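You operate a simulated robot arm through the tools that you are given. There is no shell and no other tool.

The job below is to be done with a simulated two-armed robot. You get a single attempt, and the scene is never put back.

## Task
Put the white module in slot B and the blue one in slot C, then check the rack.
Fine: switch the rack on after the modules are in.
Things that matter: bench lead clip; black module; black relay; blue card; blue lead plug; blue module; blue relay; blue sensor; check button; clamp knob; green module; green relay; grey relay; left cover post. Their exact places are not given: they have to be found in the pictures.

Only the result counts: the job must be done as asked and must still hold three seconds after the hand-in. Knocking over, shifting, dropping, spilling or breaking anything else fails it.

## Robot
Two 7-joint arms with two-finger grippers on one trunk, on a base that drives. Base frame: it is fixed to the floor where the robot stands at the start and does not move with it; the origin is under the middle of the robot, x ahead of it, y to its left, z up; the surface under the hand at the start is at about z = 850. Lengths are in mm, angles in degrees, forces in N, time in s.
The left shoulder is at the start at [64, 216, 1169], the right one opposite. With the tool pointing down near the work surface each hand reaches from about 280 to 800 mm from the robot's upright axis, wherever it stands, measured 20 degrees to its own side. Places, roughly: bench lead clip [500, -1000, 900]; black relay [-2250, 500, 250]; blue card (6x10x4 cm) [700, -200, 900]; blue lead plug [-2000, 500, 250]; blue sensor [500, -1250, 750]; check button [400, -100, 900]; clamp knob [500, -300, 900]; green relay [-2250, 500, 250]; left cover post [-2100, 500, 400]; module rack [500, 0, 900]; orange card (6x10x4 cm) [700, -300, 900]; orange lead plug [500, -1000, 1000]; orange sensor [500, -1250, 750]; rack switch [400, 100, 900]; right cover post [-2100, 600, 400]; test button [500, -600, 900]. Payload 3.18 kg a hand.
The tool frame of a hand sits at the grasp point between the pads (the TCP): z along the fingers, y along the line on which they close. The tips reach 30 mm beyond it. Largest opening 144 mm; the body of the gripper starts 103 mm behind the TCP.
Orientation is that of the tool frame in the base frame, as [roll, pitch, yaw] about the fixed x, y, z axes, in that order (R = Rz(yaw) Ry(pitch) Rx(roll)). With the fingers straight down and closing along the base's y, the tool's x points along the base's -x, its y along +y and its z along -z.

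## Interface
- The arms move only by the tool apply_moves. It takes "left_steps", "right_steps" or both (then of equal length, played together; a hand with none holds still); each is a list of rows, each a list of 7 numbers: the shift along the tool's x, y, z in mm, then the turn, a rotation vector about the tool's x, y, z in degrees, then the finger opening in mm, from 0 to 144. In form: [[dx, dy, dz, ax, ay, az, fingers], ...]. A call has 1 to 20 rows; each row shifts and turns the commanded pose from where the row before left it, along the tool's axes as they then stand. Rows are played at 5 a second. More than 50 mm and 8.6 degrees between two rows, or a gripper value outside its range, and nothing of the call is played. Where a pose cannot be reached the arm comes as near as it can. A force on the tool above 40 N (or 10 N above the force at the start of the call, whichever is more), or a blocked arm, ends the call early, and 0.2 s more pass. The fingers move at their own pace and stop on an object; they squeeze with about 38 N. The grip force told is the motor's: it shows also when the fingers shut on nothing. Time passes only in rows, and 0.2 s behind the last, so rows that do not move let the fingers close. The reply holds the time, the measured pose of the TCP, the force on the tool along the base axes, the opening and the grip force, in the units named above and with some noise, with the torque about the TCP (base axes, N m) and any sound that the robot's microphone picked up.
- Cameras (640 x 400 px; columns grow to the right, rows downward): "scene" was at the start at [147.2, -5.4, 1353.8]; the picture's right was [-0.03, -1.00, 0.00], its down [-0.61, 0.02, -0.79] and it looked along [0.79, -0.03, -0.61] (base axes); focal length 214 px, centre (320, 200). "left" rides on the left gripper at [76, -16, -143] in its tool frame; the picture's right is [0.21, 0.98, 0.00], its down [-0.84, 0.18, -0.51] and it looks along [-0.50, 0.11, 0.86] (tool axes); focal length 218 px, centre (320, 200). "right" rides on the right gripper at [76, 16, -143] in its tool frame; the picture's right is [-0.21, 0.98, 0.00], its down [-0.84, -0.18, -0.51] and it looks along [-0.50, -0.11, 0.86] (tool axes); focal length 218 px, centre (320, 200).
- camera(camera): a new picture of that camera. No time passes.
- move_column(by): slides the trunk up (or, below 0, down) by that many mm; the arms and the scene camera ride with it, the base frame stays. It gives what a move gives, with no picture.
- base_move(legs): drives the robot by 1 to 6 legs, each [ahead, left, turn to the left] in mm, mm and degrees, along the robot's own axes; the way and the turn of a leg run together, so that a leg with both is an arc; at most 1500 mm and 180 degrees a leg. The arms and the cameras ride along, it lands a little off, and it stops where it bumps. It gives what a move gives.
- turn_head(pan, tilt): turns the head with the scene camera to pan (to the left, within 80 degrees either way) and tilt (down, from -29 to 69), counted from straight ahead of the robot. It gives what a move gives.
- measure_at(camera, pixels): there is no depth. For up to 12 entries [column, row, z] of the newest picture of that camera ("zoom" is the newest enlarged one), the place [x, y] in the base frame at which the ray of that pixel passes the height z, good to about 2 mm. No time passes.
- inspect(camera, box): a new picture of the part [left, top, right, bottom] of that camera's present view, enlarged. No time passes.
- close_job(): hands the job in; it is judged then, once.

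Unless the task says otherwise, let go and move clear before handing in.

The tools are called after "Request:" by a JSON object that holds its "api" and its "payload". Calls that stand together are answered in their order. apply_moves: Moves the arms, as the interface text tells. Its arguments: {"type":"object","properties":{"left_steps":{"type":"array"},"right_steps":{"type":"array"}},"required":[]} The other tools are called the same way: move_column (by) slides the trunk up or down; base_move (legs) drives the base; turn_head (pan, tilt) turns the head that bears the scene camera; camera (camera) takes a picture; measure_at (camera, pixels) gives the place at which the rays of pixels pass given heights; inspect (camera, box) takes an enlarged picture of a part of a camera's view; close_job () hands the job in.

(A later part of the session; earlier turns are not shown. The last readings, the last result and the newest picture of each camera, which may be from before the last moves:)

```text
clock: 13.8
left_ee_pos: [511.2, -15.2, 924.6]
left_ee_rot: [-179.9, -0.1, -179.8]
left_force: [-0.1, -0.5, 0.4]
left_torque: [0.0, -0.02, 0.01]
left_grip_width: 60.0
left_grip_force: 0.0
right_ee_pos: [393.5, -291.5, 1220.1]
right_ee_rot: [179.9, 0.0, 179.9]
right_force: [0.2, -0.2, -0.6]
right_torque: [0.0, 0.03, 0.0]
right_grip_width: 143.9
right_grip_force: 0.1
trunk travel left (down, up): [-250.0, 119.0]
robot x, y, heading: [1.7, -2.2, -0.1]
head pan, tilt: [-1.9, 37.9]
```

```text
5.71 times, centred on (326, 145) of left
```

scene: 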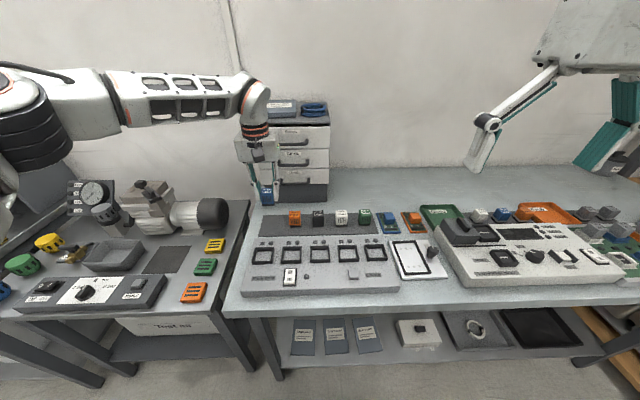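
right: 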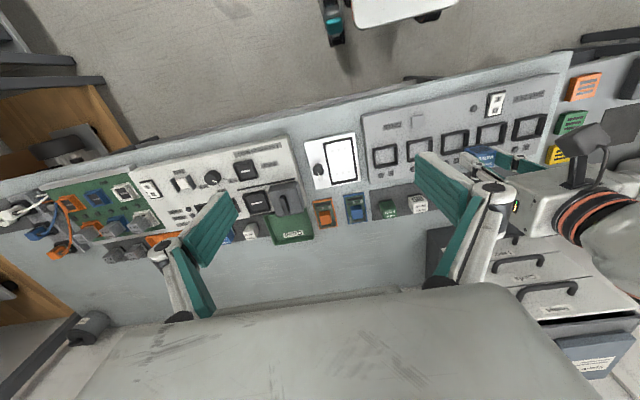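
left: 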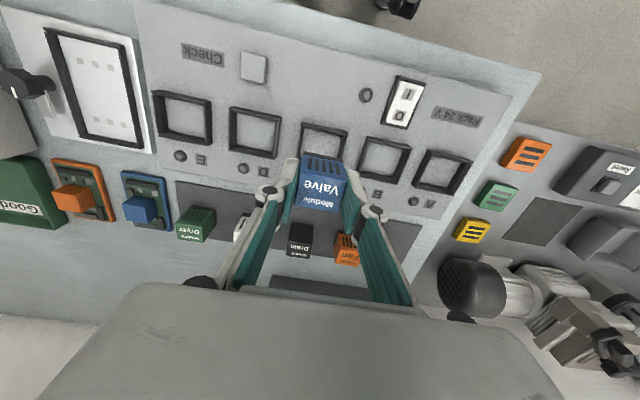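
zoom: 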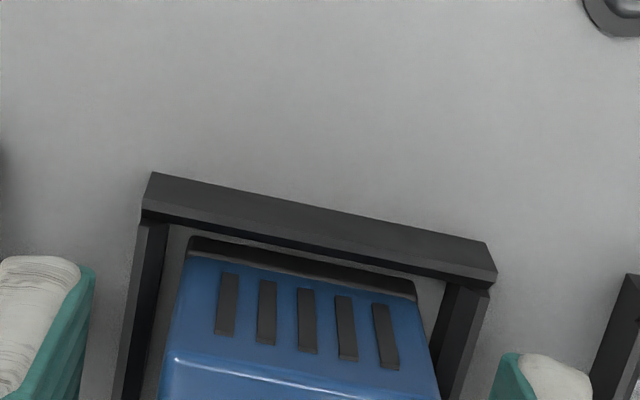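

The blue module stands upright and centred in slot C. I'll withdraw the left hand straight up and then park it to the left, while the right hand moves toward the white module.

Request:
{"api": "apply_moves", "payload": {"left_steps": [[0, 0, -15, 0, 0, 0, 60], [0, 0, -25, 0, 0, 0, 60], [0, 0, -30, 0, 0, 0, 60], [0, 0, -30, 0, 0, 0, 60], [15, 33, -17, 0, 0, 0, 60], [15, 33, -17, 0, 0, 0, 60], [15, 33, -17, 0, 0, 0, 60], [15, 33, -17, 0, 0, 0, 60], [15, 33, -17, 0, 0, 0, 60], [15, 33, -17, 0, 0, 0, 60], [15, 33, -17, 0, 0, 0, 60], [15, 33, -17, 0, 0, 0, 60], [0, 0, 0, 0, 0, 0, 60]]}}

Request:
{"api": "apply_moves", "payload": {"right_steps": [[-33.5, 25, 10, 0, 0, 0, 100], [-33.5, 25, 10, 0, 0, 0, 64], [-33.5, 25, 20, 0, 0, 0, 64], [-33.5, 25, 30, 0, 0, 0, 64], [-33.5, 25, 30, 0, 0, 0, 64], [-33.5, 25, 25, 0, 0, 0, 64], [-33.5, 25, 25, 0, 0, 0, 64], [-33.5, 25, 25, 0, 0, 0, 64], [0, 0, 30, 0, 0, 0, 64], [0, 0, 0, 0, 0, 0, 64]]}}

Request:
{"api": "camera", "payload": {"camera": "right"}}

Request:
{"api": "camera", "payload": {"camera": "scene"}}

```text
clock: 16.6
left_ee_pos: [391.9, 249.2, 1158.1]
left_ee_rot: [-180.0, -0.2, -179.9]
left_force: [0.2, -0.1, -0.4]
left_torque: [0.05, 0.01, -0.06]
left_grip_width: 59.9
left_grip_force: 0.1
right_ee_pos: [395.1, -293.3, 1217.9]
right_ee_rot: [179.9, -0.1, 179.9]
right_force: [-0.1, -0.2, 0.5]
right_torque: [0.01, 0.0, -0.02]
right_grip_width: 144.0
right_grip_force: 0.1
trunk travel left (down, up): [-250.0, 119.0]
robot x, y, heading: [3.1, 3.9, 0.2]
head pan, tilt: [-1.9, 37.9]
```

```text
refused: row 4 steps farther than a row can; nothing moved
```

```text
taken
```

right: 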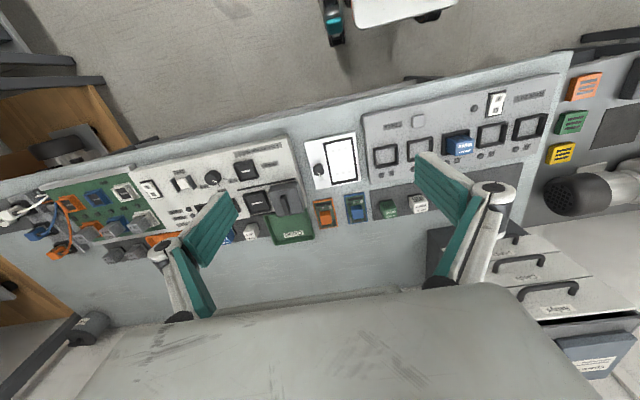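

```text
taken
```

scene: 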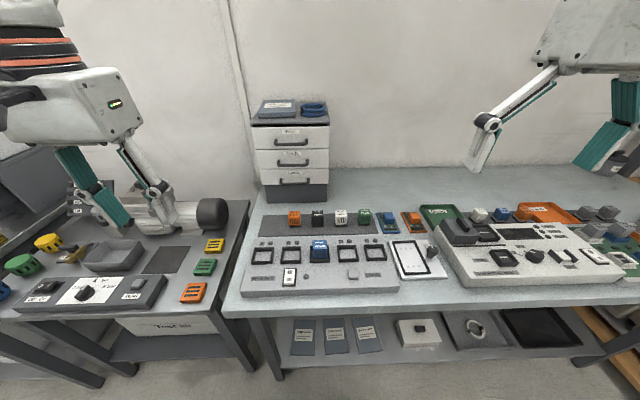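

Blue stays in slot C (scene ~(319,250)). The right-hand move was refused for too-large steps, so I'll replay it in smaller steps.

Request:
{"api": "apply_moves", "payload": {"right_steps": [[-26.6, 20, 20, 0, 0, 0, 100], [-26.6, 20, 20, 0, 0, 0, 64], [-26.6, 20, 20, 0, 0, 0, 64], [-26.6, 20, 20, 0, 0, 0, 64], [-26.6, 20, 22, 0, 0, 0, 64], [-26.6, 20, 22, 0, 0, 0, 64], [-26.6, 20, 22, 0, 0, 0, 64], [-26.6, 20, 24, 0, 0, 0, 64], [-26.6, 20, 24, 0, 0, 0, 64], [-26.6, 20, 24, 0, 0, 0, 64], [0, 0, 0, 0, 0, 0, 64]]}}

Request:
{"api": "camera", "payload": {"camera": "right"}}

Request:
{"api": "inspect", "payload": {"camera": "scene", "box": [308, 190, 372, 230]}}

```text
clock: 19.0
left_ee_pos: [390.0, 247.9, 1157.4]
left_ee_rot: [-179.8, 0.1, -179.9]
left_force: [0.5, 0.0, 0.0]
left_torque: [0.01, -0.02, 0.05]
left_grip_width: 60.0
left_grip_force: 0.0
right_ee_pos: [657.7, -93.9, 1001.0]
right_ee_rot: [179.9, 0.0, 180.0]
right_force: [-0.3, -0.5, 0.6]
right_torque: [0.02, -0.02, 0.02]
right_grip_width: 63.9
right_grip_force: 0.0
trunk travel left (down, up): [-250.0, 119.0]
robot x, y, heading: [-1.3, -2.7, 0.0]
head pan, tilt: [-1.9, 37.9]
```

```text
taken
```

right: 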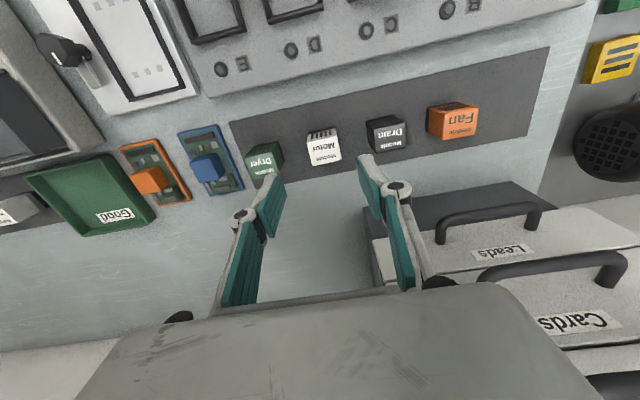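

```text
10.00 times, centred on (340, 210) of scene
```

zoom: 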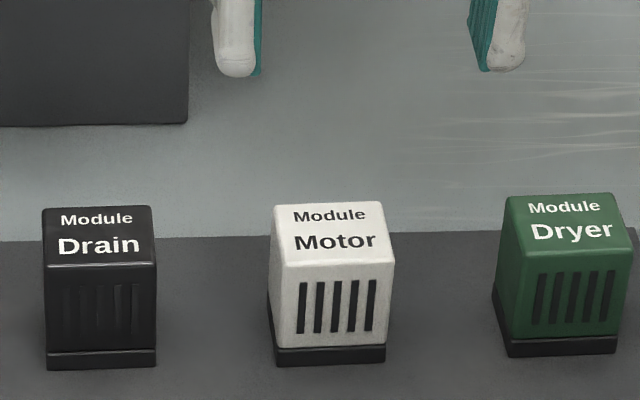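

The right hand is over the white module. I'll zoom with the right camera and measure the white module's top corners.

Request:
{"api": "inspect", "payload": {"camera": "right", "box": [284, 115, 364, 165]}}

```text
8.00 times, centred on (324, 140) of right
```

zoom: 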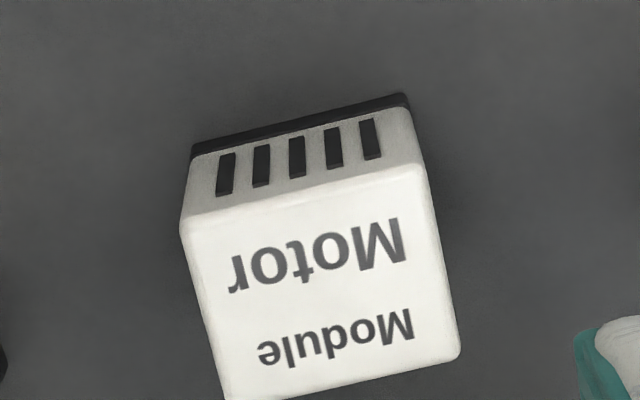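

White's top corners in this zoom are (181,222), (428,166), (222,400), (460,357), bottom front edge (193,148)-(405,95); measuring now.

Request:
{"api": "measure_at", "payload": {"camera": "zoom", "pixels": [[181, 222, 900], [428, 166, 900], [222, 399, 900], [460, 357, 900], [193, 150, 850], [406, 96, 850]]}}

Request:
{"api": "measure_at", "payload": {"camera": "scene", "pixels": [[331.7, 217.0, 970], [357.5, 217.0, 970], [336.0, 226.6, 850], [346.6, 226.0, 850]]}}

```text
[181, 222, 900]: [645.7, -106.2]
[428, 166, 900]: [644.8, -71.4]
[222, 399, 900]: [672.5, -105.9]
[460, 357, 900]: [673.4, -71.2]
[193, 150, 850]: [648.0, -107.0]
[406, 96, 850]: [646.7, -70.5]
```

```text
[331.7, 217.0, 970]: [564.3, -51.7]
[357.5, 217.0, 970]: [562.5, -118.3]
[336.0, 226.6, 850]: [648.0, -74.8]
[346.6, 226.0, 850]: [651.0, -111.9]
```

I used the wrong row for the fingertips; re-measuring the fingertip pixels (331.7,197.7) and (358,197.2) at z≈971.

Request:
{"api": "measure_at", "payload": {"camera": "scene", "pixels": [[334.3, 197.0, 971], [355.0, 196.5, 971], [329.2, 197.0, 971], [360.8, 196.5, 971]]}}

Request:
{"api": "inspect", "payload": {"camera": "scene", "box": [308, 170, 388, 220]}}

```text
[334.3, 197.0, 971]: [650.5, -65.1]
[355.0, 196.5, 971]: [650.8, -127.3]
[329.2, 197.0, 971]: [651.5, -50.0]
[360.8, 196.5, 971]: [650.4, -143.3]
```

```text
8.00 times, centred on (348, 195) of scene
```

zoom: 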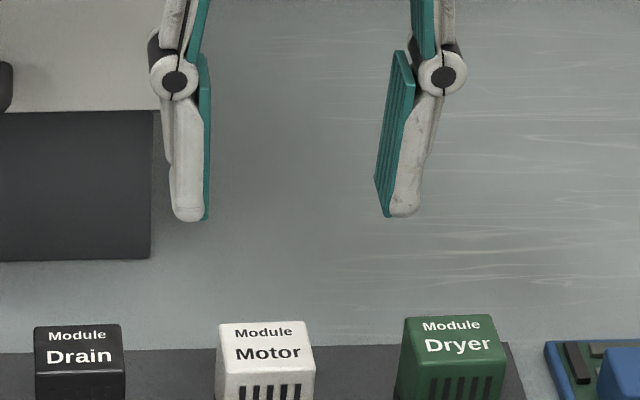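

Relative to the fingers, the white module is about +3.5 mm in both x and y. I'll correct, narrow the opening to 58 mm and descend to TCP z≈898.

Request:
{"api": "apply_moves", "payload": {"right_steps": [[-3.5, 3.4, 0, 0, 0, 0, 58], [0, 0, 25, 0, 0, 0, 58], [0, 0, 25, 0, 0, 0, 58], [0, 0, 20, 0, 0, 0, 58], [0, 0, 15, 0, 0, 0, 58], [0, 0, 10, 0, 0, 0, 58], [0, 0, 7, 0, 0, 0, 58], [0, 0, 0, 0, 0, 0, 58]]}}

Request:
{"api": "inspect", "payload": {"camera": "right", "box": [240, 130, 400, 230]}}

Request:
{"api": "inspect", "payload": {"camera": "scene", "box": [308, 190, 372, 230]}}

```text
clock: 20.8
left_ee_pos: [391.1, 248.2, 1156.8]
left_ee_rot: [-179.9, 0.0, -179.9]
left_force: [0.2, 0.4, 0.9]
left_torque: [-0.01, 0.02, 0.0]
left_grip_width: 60.0
left_grip_force: 0.0
right_ee_pos: [662.5, -89.4, 899.1]
right_ee_rot: [180.0, 0.0, 179.9]
right_force: [-0.4, 0.1, 0.0]
right_torque: [0.01, 0.0, 0.0]
right_grip_width: 58.0
right_grip_force: 0.0
trunk travel left (down, up): [-250.0, 119.0]
robot x, y, heading: [-2.8, -3.9, -0.1]
head pan, tilt: [-1.9, 37.9]
```

```text
4.00 times, centred on (320, 180) of right
```

zoom: 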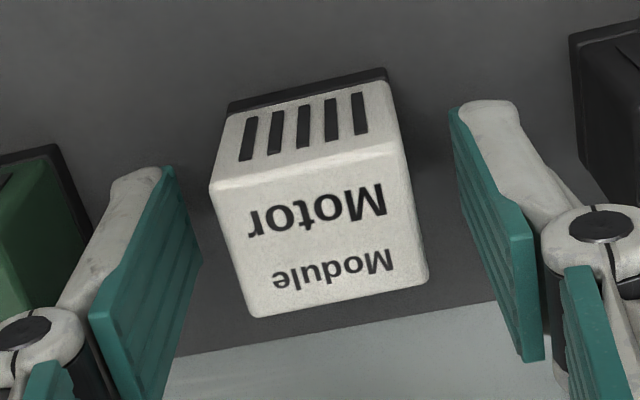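

```text
10.00 times, centred on (340, 210) of scene
```

zoom: 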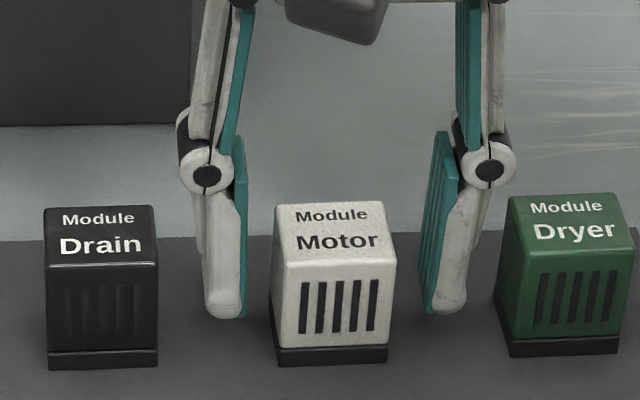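

The fingers are centred on the white module (inner pads at columns 245 and 425, module 275-392) with gaps to the neighbours. Closing now.

Request:
{"api": "apply_moves", "payload": {"right_steps": [[0, 0, 0, 0, 0, 0, 42], [0, 0, 0, 0, 0, 0, 25], [0, 0, 0, 0, 0, 0, 20], [0, 0, 0, 0, 0, 0, 20]]}}

Request:
{"api": "inspect", "payload": {"camera": "right", "box": [240, 130, 400, 230]}}

Request:
{"api": "inspect", "payload": {"camera": "scene", "box": [308, 190, 372, 230]}}

```text
clock: 21.8
left_ee_pos: [391.6, 249.0, 1156.5]
left_ee_rot: [-179.9, -0.1, -179.8]
left_force: [-0.6, 0.5, -0.6]
left_torque: [-0.01, 0.02, 0.0]
left_grip_width: 59.9
left_grip_force: 0.2
right_ee_pos: [663.7, -89.5, 899.3]
right_ee_rot: [180.0, -0.1, 179.8]
right_force: [-0.1, 0.1, -0.3]
right_torque: [0.0, 0.0, -0.01]
right_grip_width: 35.1
right_grip_force: 37.9
trunk travel left (down, up): [-250.0, 119.0]
robot x, y, heading: [0.1, -0.1, -0.1]
head pan, tilt: [-1.9, 37.9]
```

```text
4.00 times, centred on (320, 180) of right
```

zoom: 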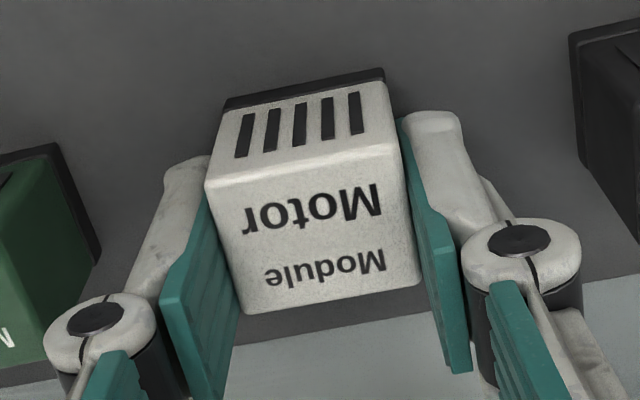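

```text
10.00 times, centred on (340, 210) of scene
```

zoom: 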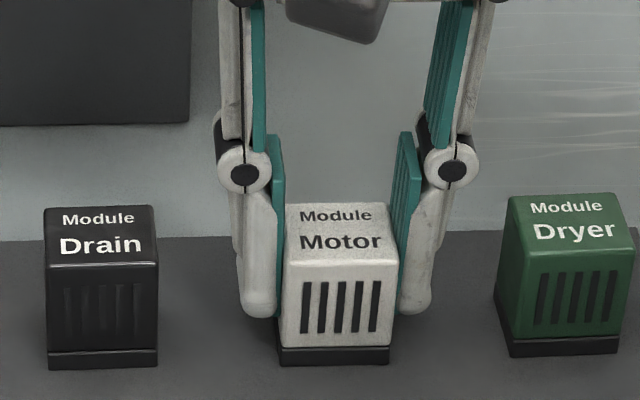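

White is gripped at 35.1 mm, 38 N. I'll lift it about 110 mm so it clears the blue module on the way.

Request:
{"api": "apply_moves", "payload": {"right_steps": [[0, 0, -10, 0, 0, 0, 20], [0, 0, -15, 0, 0, 0, 20], [0, 0, -20, 0, 0, 0, 20], [0, 0, -25, 0, 0, 0, 20], [0, 0, -25, 0, 0, 0, 20], [0, 0, -15, 0, 0, 0, 20], [0, 0, 0, 0, 0, 0, 20]]}}

Request:
{"api": "apply_moves", "payload": {"right_steps": [[18.6, 18.6, 0, 0, 0, 0, 20], [18.6, 18.6, 0, 0, 0, 0, 20], [18.6, 18.6, 0, 0, 0, 0, 20], [18.6, 18.6, 0, 0, 0, 0, 20], [18.6, 18.6, 0, 0, 0, 0, 20], [18.6, 18.6, 0, 0, 0, 0, 20], [18.6, 18.6, 0, 0, 0, 0, 20], [18.6, 18.6, 0, 0, 0, 0, 20], [0, 0, 0, 0, 0, 0, 20]]}}

Request:
{"api": "camera", "payload": {"camera": "scene"}}

Request:
{"api": "camera", "payload": {"camera": "right"}}

```text
clock: 23.4
left_ee_pos: [390.9, 249.4, 1156.3]
left_ee_rot: [-179.9, -0.1, -179.9]
left_force: [0.3, 0.8, 0.3]
left_torque: [-0.04, 0.0, 0.01]
left_grip_width: 60.0
left_grip_force: 0.0
right_ee_pos: [664.2, -88.8, 1007.9]
right_ee_rot: [179.9, -0.1, 179.9]
right_force: [0.0, -0.7, -1.0]
right_torque: [-0.02, -0.01, 0.0]
right_grip_width: 35.0
right_grip_force: 38.3
trunk travel left (down, up): [-250.0, 119.0]
robot x, y, heading: [-1.2, -1.5, -0.0]
head pan, tilt: [-1.9, 37.9]
```

```text
clock: 25.4
left_ee_pos: [390.7, 248.2, 1157.5]
left_ee_rot: [-179.9, -0.1, -179.9]
left_force: [0.5, -0.9, -0.3]
left_torque: [-0.02, 0.02, -0.02]
left_grip_width: 60.0
left_grip_force: 0.1
right_ee_pos: [513.8, 57.5, 1009.4]
right_ee_rot: [180.0, 0.0, 179.8]
right_force: [0.8, -1.0, -0.7]
right_torque: [0.02, 0.01, 0.01]
right_grip_width: 35.2
right_grip_force: 38.0
trunk travel left (down, up): [-250.0, 119.0]
robot x, y, heading: [1.3, 1.6, 0.0]
head pan, tilt: [-1.9, 37.9]
```

```text
taken
```

scene: 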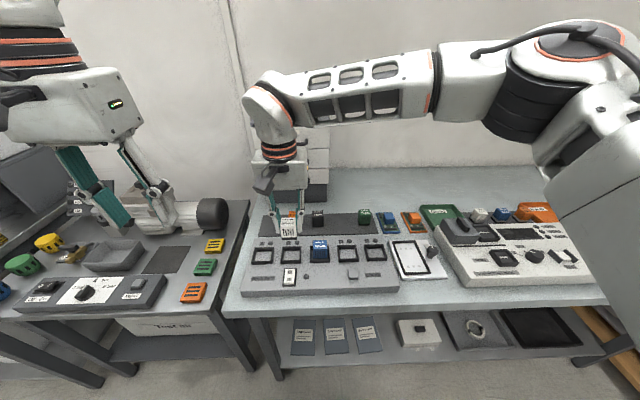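

```text
taken
```

right: 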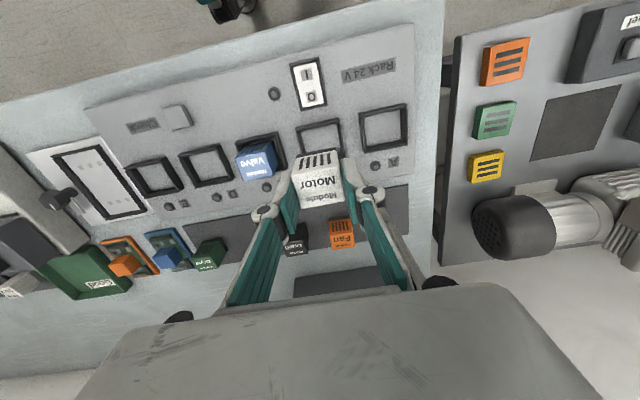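

White hangs over slot B. I'll lower to just above the walls (TCP z≈956) and inspect from both cameras.

Request:
{"api": "apply_moves", "payload": {"right_steps": [[0, 1, 10, 0, 0, 0, 20], [0, 0, 15, 0, 0, 0, 20], [0, 0, 13, 0, 0, 0, 20], [0, 0, 10, 0, 0, 0, 20], [0, 0, 5, 0, 0, 0, 20], [0, 0, 0, 0, 0, 0, 20]]}}

Request:
{"api": "inspect", "payload": {"camera": "scene", "box": [260, 225, 324, 265]}}

Request:
{"api": "inspect", "payload": {"camera": "right", "box": [270, 115, 366, 175]}}

```text
clock: 26.8
left_ee_pos: [391.2, 249.2, 1156.8]
left_ee_rot: [-179.9, 0.0, -179.9]
left_force: [0.6, 0.2, 0.5]
left_torque: [0.01, -0.01, 0.0]
left_grip_width: 60.2
left_grip_force: 0.1
right_ee_pos: [514.6, 59.1, 955.8]
right_ee_rot: [179.9, 0.0, 179.9]
right_force: [0.2, -0.5, -1.4]
right_torque: [0.0, 0.02, -0.03]
right_grip_width: 34.8
right_grip_force: 37.8
trunk travel left (down, up): [-250.0, 119.0]
robot x, y, heading: [2.2, -2.4, -0.1]
head pan, tilt: [-1.9, 37.9]
```

```text
10.00 times, centred on (292, 245) of scene
```

zoom: 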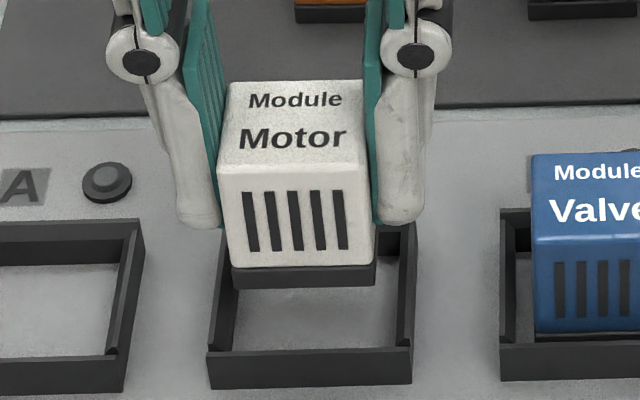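

```text
6.67 times, centred on (318, 145) of right
```

zoom: 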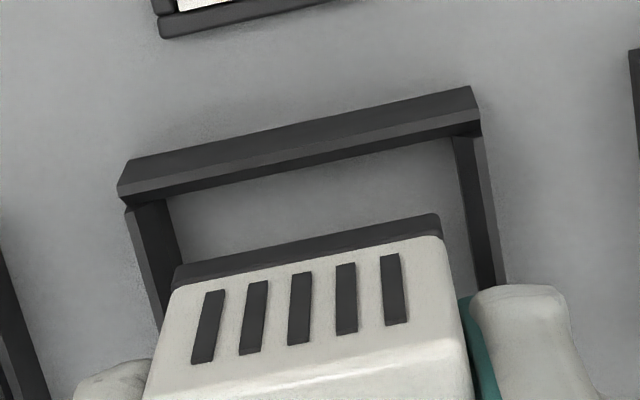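

Measuring module B's bottom edge and the slot walls via the newest (right) zoom and the scene.

Request:
{"api": "measure_at", "payload": {"camera": "zoom", "pixels": [[175, 266, 907], [439, 214, 907], [129, 160, 875], [472, 86, 875], [118, 186, 890], [481, 112, 890]]}}

Request:
{"api": "measure_at", "payload": {"camera": "scene", "pixels": [[283.4, 253.9, 907], [297.4, 253.3, 907], [281.2, 264.0, 875], [301.1, 263.3, 875], [280.8, 260.4, 890], [301.2, 259.7, 890]]}}

```text
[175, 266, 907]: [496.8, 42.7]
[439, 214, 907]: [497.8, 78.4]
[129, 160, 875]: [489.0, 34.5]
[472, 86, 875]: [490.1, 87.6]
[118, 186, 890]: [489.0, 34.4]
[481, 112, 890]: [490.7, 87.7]
```

```text
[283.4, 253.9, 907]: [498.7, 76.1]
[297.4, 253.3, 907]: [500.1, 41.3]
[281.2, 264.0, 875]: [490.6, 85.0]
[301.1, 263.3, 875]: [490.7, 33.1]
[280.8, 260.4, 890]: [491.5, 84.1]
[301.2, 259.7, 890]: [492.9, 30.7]
```

White is centred in slot B to within about 1 mm in both views. I'll lower 27 mm into the slot.

Request:
{"api": "apply_moves", "payload": {"right_steps": [[0, 0.4, 8, 0, 0, 0, 20], [0, 0, 8, 0, 0, 0, 20], [0, 0, 6, 0, 0, 0, 20], [0, 0, 3, 0, 0, 0, 20], [0, 0, 2, 0, 0, 0, 20], [0, 0, 0, 0, 0, 0, 20]]}}

Request:
{"api": "inspect", "payload": {"camera": "scene", "box": [260, 230, 324, 270]}}

Request:
{"api": "inspect", "payload": {"camera": "right", "box": [270, 115, 366, 175]}}

```text
clock: 28.2
left_ee_pos: [390.0, 249.2, 1157.5]
left_ee_rot: [-179.9, 0.0, -179.8]
left_force: [0.2, 0.0, -0.6]
left_torque: [0.03, 0.0, 0.03]
left_grip_width: 60.0
left_grip_force: 0.0
right_ee_pos: [514.1, 61.7, 930.6]
right_ee_rot: [179.9, -0.1, 179.9]
right_force: [-0.2, 0.5, -0.3]
right_torque: [0.01, -0.01, 0.02]
right_grip_width: 35.1
right_grip_force: 38.1
trunk travel left (down, up): [-250.0, 119.0]
robot x, y, heading: [1.8, -0.3, -0.1]
head pan, tilt: [-1.9, 37.9]
```

```text
10.00 times, centred on (292, 250) of scene
```

zoom: 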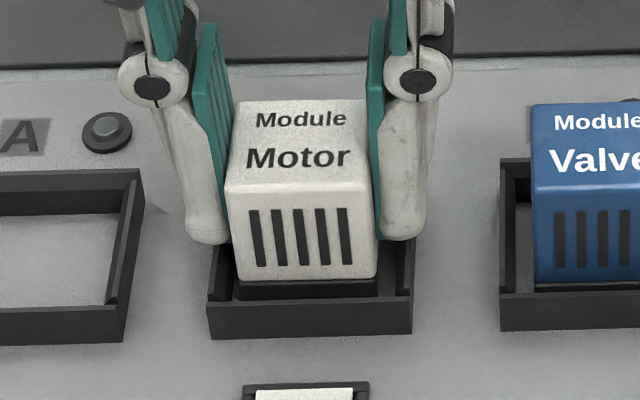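

```text
6.67 times, centred on (318, 145) of right
```

zoom: 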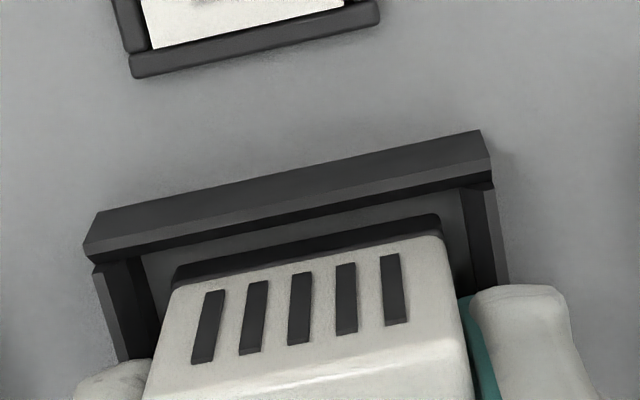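

White is inside the walls with clear gaps all round. I'll lower in small steps until contact shows.

Request:
{"api": "apply_moves", "payload": {"right_steps": [[0, 0, 1.5, 0, 0, 0, 20], [0, 0, 1, 0, 0, 0, 20], [0, 0, 1, 0, 0, 0, 20], [0, 0, 0, 0, 0, 0, 20]]}}

```text
clock: 29.2
left_ee_pos: [391.1, 249.3, 1155.9]
left_ee_rot: [-179.9, 0.0, -179.9]
left_force: [0.2, -0.1, -0.9]
left_torque: [0.03, -0.02, -0.02]
left_grip_width: 59.9
left_grip_force: 0.1
right_ee_pos: [514.6, 61.4, 925.9]
right_ee_rot: [180.0, -0.1, 179.8]
right_force: [-0.7, -0.2, -1.2]
right_torque: [0.02, 0.01, -0.02]
right_grip_width: 35.1
right_grip_force: 37.8
trunk travel left (down, up): [-250.0, 119.0]
robot x, y, heading: [-2.0, 1.6, 0.0]
head pan, tilt: [-1.9, 37.9]
```

No contact yet at z≈926; I'll continue down in half-millimetre steps.

Request:
{"api": "apply_moves", "payload": {"right_steps": [[0, 0, 0.6, 0, 0, 0, 20], [0, 0, 0.6, 0, 0, 0, 20], [0, 0, 0, 0, 0, 0, 20]]}}

```text
clock: 30.0
left_ee_pos: [390.8, 249.6, 1155.8]
left_ee_rot: [-179.9, 0.1, -179.9]
left_force: [0.3, 0.6, 0.4]
left_torque: [0.02, 0.0, -0.01]
left_grip_width: 60.2
left_grip_force: 0.1
right_ee_pos: [514.3, 61.4, 926.4]
right_ee_rot: [179.9, 0.0, 179.9]
right_force: [0.7, 2.5, 7.6]
right_torque: [0.0, 0.02, 0.0]
right_grip_width: 35.1
right_grip_force: 38.5
trunk travel left (down, up): [-250.0, 119.0]
robot x, y, heading: [1.1, 2.5, 0.2]
head pan, tilt: [-1.9, 37.9]
```

Contact at 7.6 N with no tilting torque. I'll press 0.6 mm more to seat it, ease off and open the fingers to 56 mm.

Request:
{"api": "apply_moves", "payload": {"right_steps": [[0, 0, 0.6, 0, 0, 0, 20], [0, 0, 0, 0, 0, 0, 20], [0, 0, -0.7, 0, 0, 0, 20], [0, 0, 0, 0, 0, 0, 45], [0, 0, 0, 0, 0, 0, 56], [0, 0, 0, 0, 0, 0, 56]]}}

Request:
{"api": "inspect", "payload": {"camera": "scene", "box": [260, 230, 340, 280]}}

Request:
{"api": "inspect", "payload": {"camera": "right", "box": [240, 100, 400, 200]}}

```text
clock: 31.4
left_ee_pos: [390.6, 249.3, 1156.7]
left_ee_rot: [-179.9, -0.1, -179.9]
left_force: [-0.5, 0.2, -0.2]
left_torque: [0.0, 0.0, 0.0]
left_grip_width: 59.8
left_grip_force: 0.1
right_ee_pos: [515.3, 61.1, 925.9]
right_ee_rot: [179.9, -0.1, 179.9]
right_force: [-0.5, 0.1, -0.6]
right_torque: [0.01, 0.03, 0.0]
right_grip_width: 56.1
right_grip_force: 0.2
trunk travel left (down, up): [-250.0, 119.0]
robot x, y, heading: [-2.0, -3.5, 0.1]
head pan, tilt: [-1.9, 37.9]
```

```text
8.00 times, centred on (300, 255) of scene
```

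zoom: 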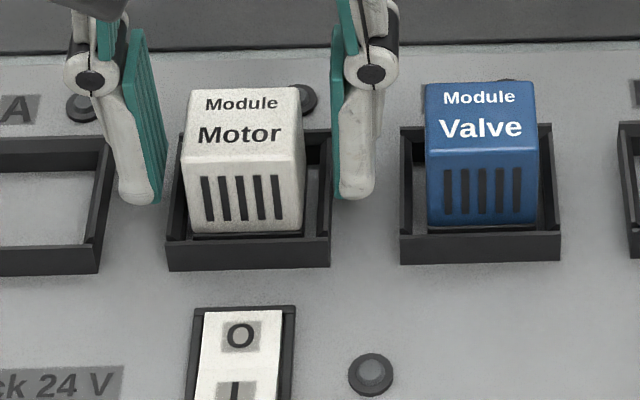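

```text
4.00 times, centred on (320, 150) of right
```

zoom: 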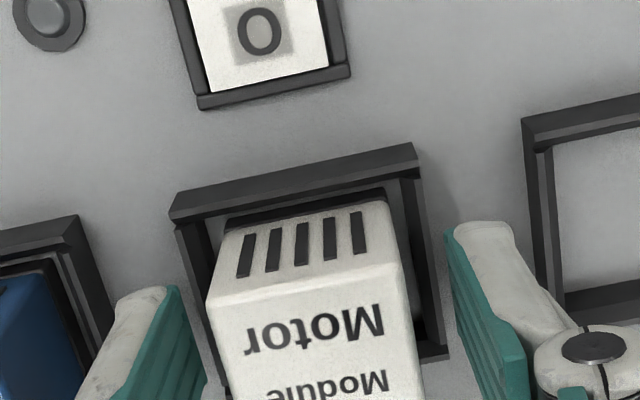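

White stands upright in slot B, both modules seated. I'll withdraw the right hand straight up and then over to its own side.

Request:
{"api": "apply_moves", "payload": {"right_steps": [[0, 0, -15, 0, 0, 0, 56], [0, 0, -25, 0, 0, 0, 56], [0, 0, -30, 0, 0, 0, 56], [0, 0, -30, 0, 0, 0, 56], [10, -30, -15, 0, 0, 0, 56], [10, -30, -15, 0, 0, 0, 56], [10, -30, -15, 0, 0, 0, 40], [10, -30, -15, 0, 0, 0, 20], [10, -30, -15, 0, 0, 0, 0], [10, -30, -15, 0, 0, 0, 0], [10, -30, 0, 0, 0, 0, 0], [10, -30, 0, 0, 0, 0, 0], [0, 0, 0, 0, 0, 0, 0]]}}

Request:
{"api": "camera", "payload": {"camera": "scene"}}

Request:
{"api": "inspect", "payload": {"camera": "scene", "box": [265, 225, 393, 305]}}

Request:
{"api": "camera", "payload": {"camera": "left"}}

Request:
{"api": "camera", "payload": {"camera": "right"}}

```text
clock: 34.2
left_ee_pos: [390.1, 249.7, 1156.6]
left_ee_rot: [-179.9, -0.1, -179.9]
left_force: [0.5, 0.3, 0.5]
left_torque: [0.0, 0.0, 0.01]
left_grip_width: 60.1
left_grip_force: 0.1
right_ee_pos: [434.2, -178.1, 1114.1]
right_ee_rot: [179.9, -0.1, 179.9]
right_force: [0.1, 0.6, 0.8]
right_torque: [-0.04, -0.01, 0.0]
right_grip_width: 0.0
right_grip_force: 30.8
trunk travel left (down, up): [-250.0, 119.0]
robot x, y, heading: [0.6, 1.6, -0.1]
head pan, tilt: [-1.9, 37.9]
```

```text
taken
```

scene: 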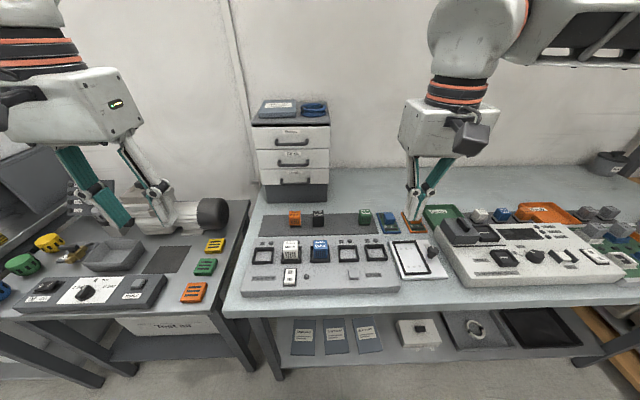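

```text
5.00 times, centred on (329, 265) of scene
```

zoom: 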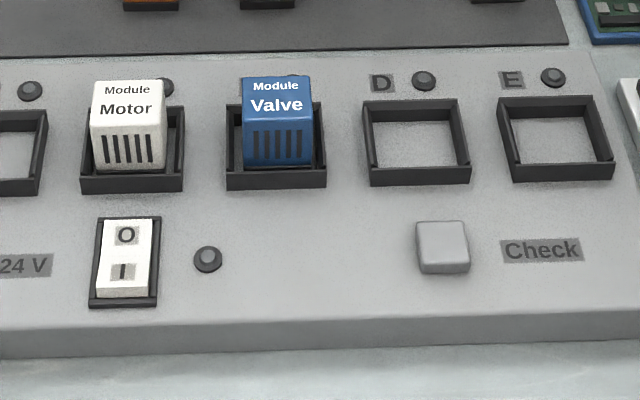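

```text
taken
```

left: 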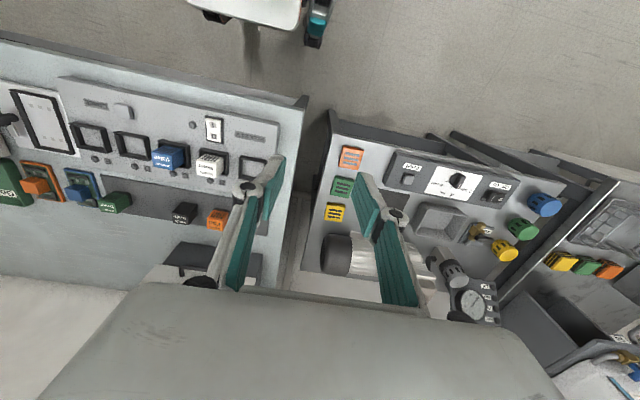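

```text
taken
```

right: 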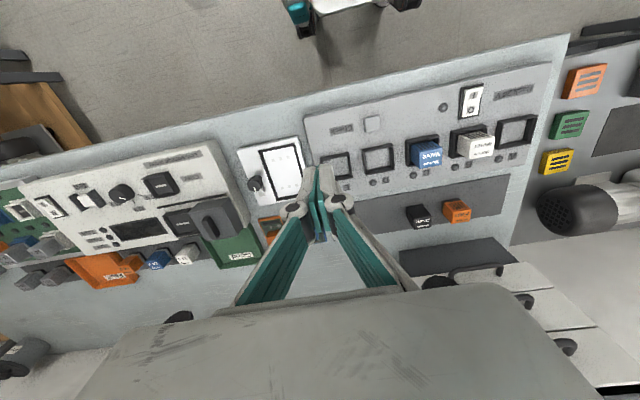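

Both modules stay in place. Now I'll zoom on the switch and the check button in scene and left/right views to measure them.

Request:
{"api": "inspect", "payload": {"camera": "scene", "box": [270, 262, 318, 292]}}

Request:
{"api": "inspect", "payload": {"camera": "left", "box": [182, 105, 246, 145]}}

Request:
{"api": "inspect", "payload": {"camera": "right", "box": [340, 100, 404, 140]}}

```text
13.33 times, centred on (294, 277) of scene
```

zoom: 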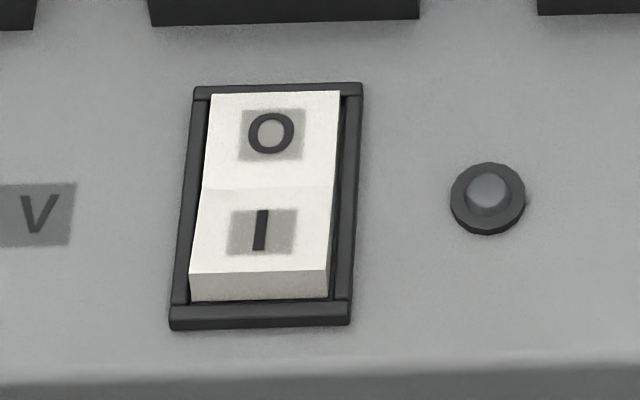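

```text
10.00 times, centred on (214, 125) of left
```

zoom: 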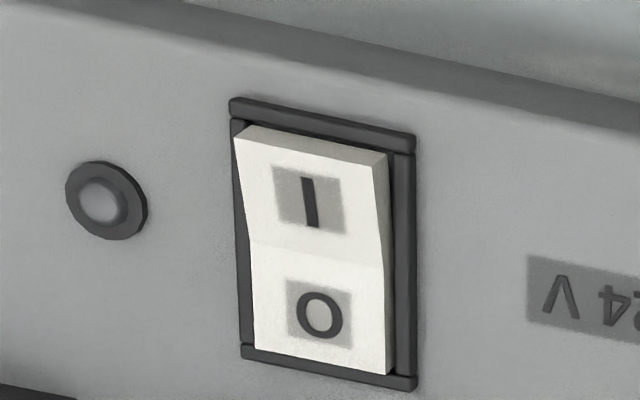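

```text
10.00 times, centred on (372, 120) of right
```

zoom: 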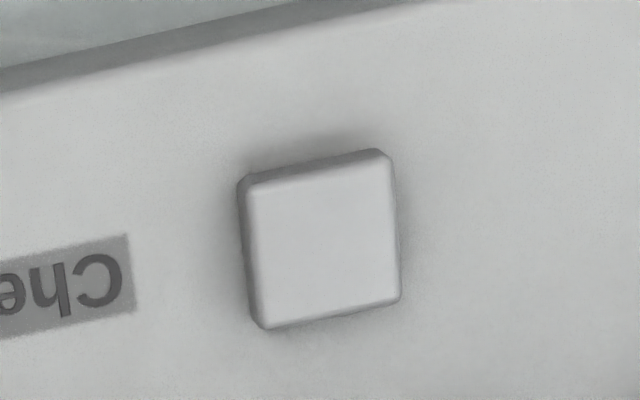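

The rocker's I half (near end) is raised, meaning off. I'll measure the I label and the check button top at candidate heights in two views.

Request:
{"api": "measure_at", "payload": {"camera": "scene", "pixels": [[289.57, 279.3, 880], [289.57, 279.3, 890], [289.4, 282.3, 885], [289.6, 286.5, 875], [290.8, 268.4, 880], [353.3, 272.75, 880], [353.3, 272.75, 890]]}}

Request:
{"api": "measure_at", "payload": {"camera": "left", "pixels": [[213.0, 125.0, 880], [213.0, 125.0, 890], [213.65, 118.9, 885], [213.9, 136.4, 880]]}}

Request:
{"api": "measure_at", "payload": {"camera": "right", "pixels": [[372.7, 124.0, 880], [372.7, 124.0, 890]]}}

```text
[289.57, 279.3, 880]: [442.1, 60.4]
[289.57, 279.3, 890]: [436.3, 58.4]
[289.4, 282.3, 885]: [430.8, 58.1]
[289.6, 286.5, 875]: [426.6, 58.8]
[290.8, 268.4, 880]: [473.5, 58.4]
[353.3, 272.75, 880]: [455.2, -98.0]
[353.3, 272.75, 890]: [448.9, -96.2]
```

```text
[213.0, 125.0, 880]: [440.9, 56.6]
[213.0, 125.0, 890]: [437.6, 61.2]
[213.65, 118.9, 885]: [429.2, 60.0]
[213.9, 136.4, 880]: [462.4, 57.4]
```

```text
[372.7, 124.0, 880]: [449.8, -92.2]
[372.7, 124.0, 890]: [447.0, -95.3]
```

The I half lies around (437,59.5) with its top near z≈887, and the check button top near (448,-95.5), z≈889. I'll close the left fingers and bring the tips above the I half.

Request:
{"api": "apply_moves", "payload": {"left_steps": [[-6.6, -27.2, 28, 0, 0, 0, 40], [-6.6, -27.2, 28, 0, 0, 0, 20], [-6.6, -27.2, 28, 0, 0, 0, 0], [-6.6, -27.2, 28, 0, 0, 0, 0], [-6.6, -27.2, 28, 0, 0, 0, 0], [-6.6, -27.2, 28, 0, 0, 0, 0], [-6.4, -26.8, 28, 0, 0, 0, 0], [0, 0, 0, 0, 0, 0, 0]]}}

Request:
{"api": "camera", "payload": {"camera": "left"}}

Request:
{"api": "inspect", "payload": {"camera": "scene", "box": [250, 235, 346, 295]}}

```text
clock: 36.0
left_ee_pos: [437.1, 57.8, 964.2]
left_ee_rot: [-179.9, 0.0, -179.8]
left_force: [0.2, -0.1, -0.3]
left_torque: [-0.05, -0.06, 0.01]
left_grip_width: 0.0
left_grip_force: 30.8
right_ee_pos: [434.7, -178.3, 1114.3]
right_ee_rot: [179.9, 0.0, 179.8]
right_force: [0.0, -0.1, 0.6]
right_torque: [-0.05, -0.02, 0.01]
right_grip_width: 0.0
right_grip_force: 30.5
trunk travel left (down, up): [-250.0, 119.0]
robot x, y, heading: [1.8, 1.6, 0.1]
head pan, tilt: [-1.9, 37.9]
```

```text
taken
```

left: 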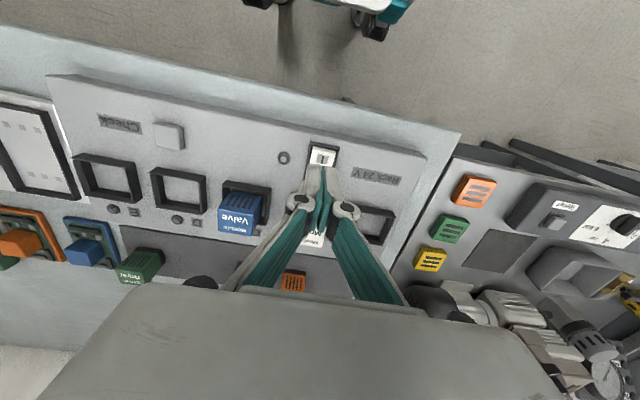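

```text
6.67 times, centred on (298, 265) of scene
```

zoom: 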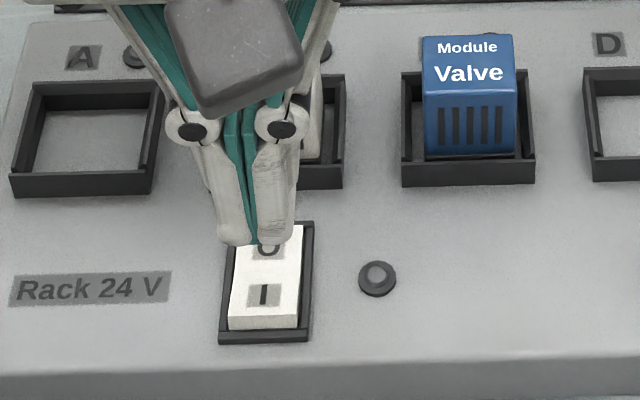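

The closed tips hover above the switch. I'll measure the tip extents and the I label in the newest views to check alignment.

Request:
{"api": "measure_at", "payload": {"camera": "zoom", "pixels": [[218, 238, 936], [294, 236, 936], [257, 245, 934], [263, 295, 887]]}}

Request:
{"api": "inspect", "payload": {"camera": "left", "box": [290, 130, 354, 170]}}

```text
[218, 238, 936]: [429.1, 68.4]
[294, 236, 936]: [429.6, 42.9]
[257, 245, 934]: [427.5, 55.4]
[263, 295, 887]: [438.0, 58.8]
```

```text
10.00 times, centred on (322, 150) of left
```

zoom: 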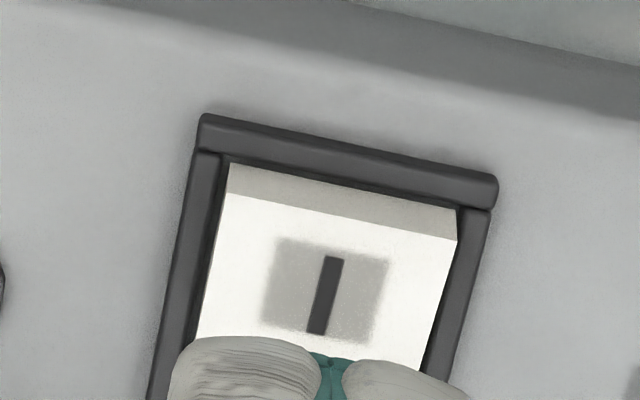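

The tips are about 2.5 mm too far in -y relative to the I label. I'll correct and descend to about 8 mm above the rocker.

Request:
{"api": "apply_moves", "payload": {"left_steps": [[0, 2.5, 0, 0, 0, 0, 0], [0, 0, 15, 0, 0, 0, 0], [0, 0, 13, 0, 0, 0, 0], [0, 0, 8, 0, 0, 0, 0], [0, 0, 3, 0, 0, 0, 0], [0, 0, 0, 0, 0, 0, 0]]}}

Request:
{"api": "inspect", "payload": {"camera": "scene", "box": [262, 255, 326, 295]}}

Request:
{"api": "inspect", "payload": {"camera": "left", "box": [290, 130, 354, 170]}}

```text
clock: 37.4
left_ee_pos: [436.5, 61.2, 925.0]
left_ee_rot: [-180.0, 0.0, -179.9]
left_force: [0.1, 0.0, 0.1]
left_torque: [-0.02, 0.02, -0.03]
left_grip_width: 0.2
left_grip_force: 30.3
right_ee_pos: [432.9, -179.3, 1114.8]
right_ee_rot: [179.9, 0.0, 179.9]
right_force: [0.1, -0.1, 0.2]
right_torque: [-0.01, 0.01, 0.01]
right_grip_width: 0.0
right_grip_force: 31.0
trunk travel left (down, up): [-250.0, 119.0]
robot x, y, heading: [3.2, -1.4, 0.2]
head pan, tilt: [-1.9, 37.9]
```

```text
10.00 times, centred on (294, 275) of scene
```

zoom: 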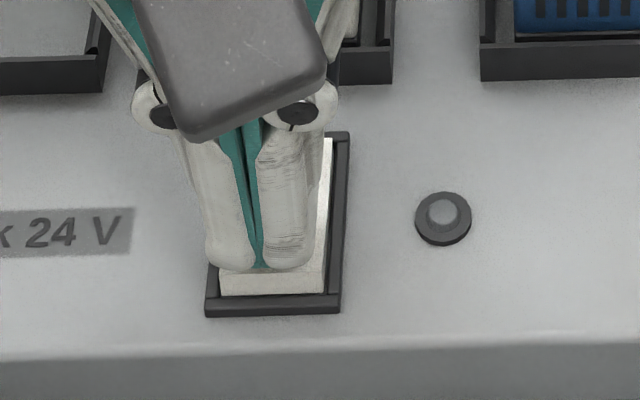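

```text
10.00 times, centred on (322, 150) of left
```

zoom: 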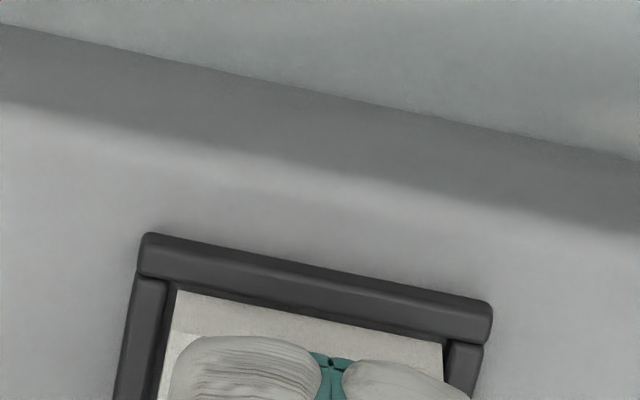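

At this height the tips are about 2.5 mm too far in +y relative to the rocker (columns 258 vs 272). I'll shift back and press down in 1.5 mm steps.

Request:
{"api": "apply_moves", "payload": {"left_steps": [[0, -2.4, 0, 0, 0, 0, 0], [0, 0, 1.5, 0, 0, 0, 0], [0, 0, 1.5, 0, 0, 0, 0], [0, 0, 1.5, 0, 0, 0, 0], [0, 0, 1, 0, 0, 0, 0], [0, 0, 0, 0, 0, 0, 0]]}}

Request:
{"api": "inspect", "payload": {"camera": "scene", "box": [262, 255, 326, 295]}}

```text
clock: 38.8
left_ee_pos: [436.6, 58.7, 920.2]
left_ee_rot: [-179.8, 0.0, -180.0]
left_force: [-0.1, 0.5, -0.4]
left_torque: [0.02, -0.04, 0.0]
left_grip_width: 0.0
left_grip_force: 30.3
right_ee_pos: [435.7, -179.1, 1113.3]
right_ee_rot: [179.8, 0.0, 179.9]
right_force: [-0.3, 0.2, 1.1]
right_torque: [0.0, -0.01, 0.0]
right_grip_width: 0.0
right_grip_force: 30.8
trunk travel left (down, up): [-250.0, 119.0]
robot x, y, heading: [-2.7, -0.4, -0.2]
head pan, tilt: [-1.9, 37.9]
```

```text
10.00 times, centred on (294, 275) of scene
```

zoom: 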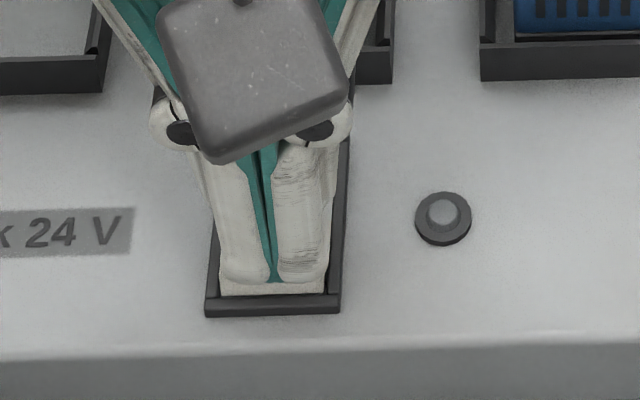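

The tips are now centred on the rocker (column ~273) just above its near half. I'll continue pressing down in 1 mm steps.

Request:
{"api": "apply_moves", "payload": {"left_steps": [[0, 0, 1, 0, 0, 0, 0], [0, 0, 1, 0, 0, 0, 0], [0, 0, 1, 0, 0, 0, 0], [0, 0, 1, 0, 0, 0, 0], [0, 0, 0, 0, 0, 0, 0]]}}

Request:
{"api": "inspect", "payload": {"camera": "scene", "box": [262, 255, 326, 295]}}

```text
clock: 40.0
left_ee_pos: [436.0, 58.1, 916.0]
left_ee_rot: [-179.9, 0.0, -179.9]
left_force: [0.0, 0.4, 1.3]
left_torque: [0.04, 0.01, -0.01]
left_grip_width: 0.3
left_grip_force: 30.5
right_ee_pos: [435.0, -179.0, 1114.8]
right_ee_rot: [179.9, 0.0, 179.9]
right_force: [-0.7, -1.0, 0.3]
right_torque: [0.02, 0.0, -0.01]
right_grip_width: 0.0
right_grip_force: 30.3
trunk travel left (down, up): [-250.0, 119.0]
robot x, y, heading: [0.6, -2.0, -0.0]
head pan, tilt: [-1.9, 37.9]
```

```text
10.00 times, centred on (294, 275) of scene
```

zoom: 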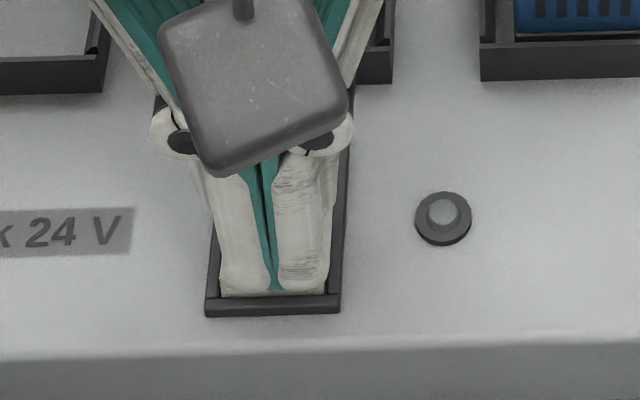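

Only about 1 N so far, with the rocker starting to move (tip z≈886). I'll press further by 1 mm steps, listening for a click.

Request:
{"api": "apply_moves", "payload": {"left_steps": [[0, 0, 1, 0, 0, 0, 0], [0, 0, 1, 0, 0, 0, 0], [0, 0, 0, 0, 0, 0, 0]]}}

Request:
{"api": "inspect", "payload": {"camera": "scene", "box": [262, 255, 326, 295]}}

```text
clock: 40.8
left_ee_pos: [436.7, 59.3, 914.6]
left_ee_rot: [-180.0, 0.1, -180.0]
left_force: [-0.8, 1.2, 4.9]
left_torque: [0.03, 0.01, 0.02]
left_grip_width: 6.0
left_grip_force: 31.0
right_ee_pos: [434.0, -179.1, 1114.2]
right_ee_rot: [179.9, 0.0, 179.8]
right_force: [-0.4, -0.5, 0.1]
right_torque: [0.0, 0.01, 0.0]
right_grip_width: 0.0
right_grip_force: 31.2
trunk travel left (down, up): [-250.0, 119.0]
robot x, y, heading: [-2.7, -3.6, -0.1]
head pan, tilt: [-1.9, 37.9]
```

```text
10.00 times, centred on (294, 275) of scene
```

zoom: 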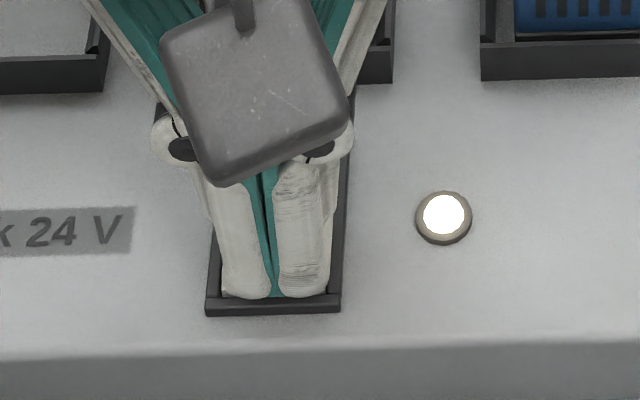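

The power lamp at (443,215) in the zoom is lit white, so the rack is on. I'll raise the left hand straight up and check that it stays on.

Request:
{"api": "apply_moves", "payload": {"left_steps": [[0, 0, -3, 0, 0, 0, 0], [0, 0, -8, 0, 0, 0, 0], [0, 0, -20, 0, 0, 0, 0], [0, 0, -30, 0, 0, 0, 0], [0, 0, -40, 0, 0, 0, 0], [0, 25, -30, 0, 0, 0, 0], [0, 35, -30, 0, 0, 0, 0], [0, 35, -30, 0, 0, 0, 0], [0, 40, -20, 0, 0, 0, 0], [0, 40, 0, 0, 0, 0, 0], [0, 0, 0, 0, 0, 0, 0]]}}

Request:
{"api": "inspect", "payload": {"camera": "scene", "box": [240, 225, 400, 305]}}

Request:
{"api": "inspect", "payload": {"camera": "scene", "box": [270, 262, 318, 292]}}

```text
clock: 43.2
left_ee_pos: [436.6, 232.5, 1126.8]
left_ee_rot: [180.0, -0.1, -179.9]
left_force: [0.6, -1.1, 0.7]
left_torque: [0.04, 0.05, 0.0]
left_grip_width: 0.0
left_grip_force: 30.4
right_ee_pos: [434.3, -179.1, 1113.7]
right_ee_rot: [180.0, -0.1, 179.9]
right_force: [-0.1, 0.3, 0.1]
right_torque: [0.01, 0.0, -0.01]
right_grip_width: 0.0
right_grip_force: 30.6
trunk travel left (down, up): [-250.0, 119.0]
robot x, y, heading: [2.4, 0.9, 0.3]
head pan, tilt: [-1.9, 37.9]
```

```text
4.00 times, centred on (320, 265) of scene
```

zoom: 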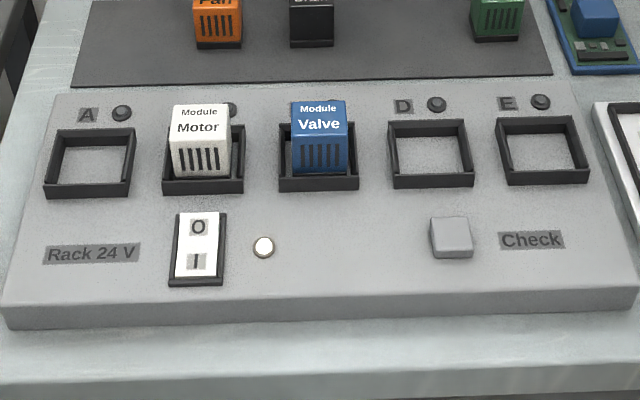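

```text
13.33 times, centred on (294, 277) of scene
```

zoom: 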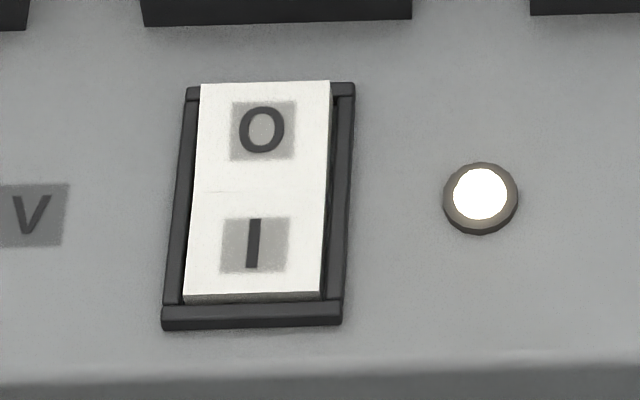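

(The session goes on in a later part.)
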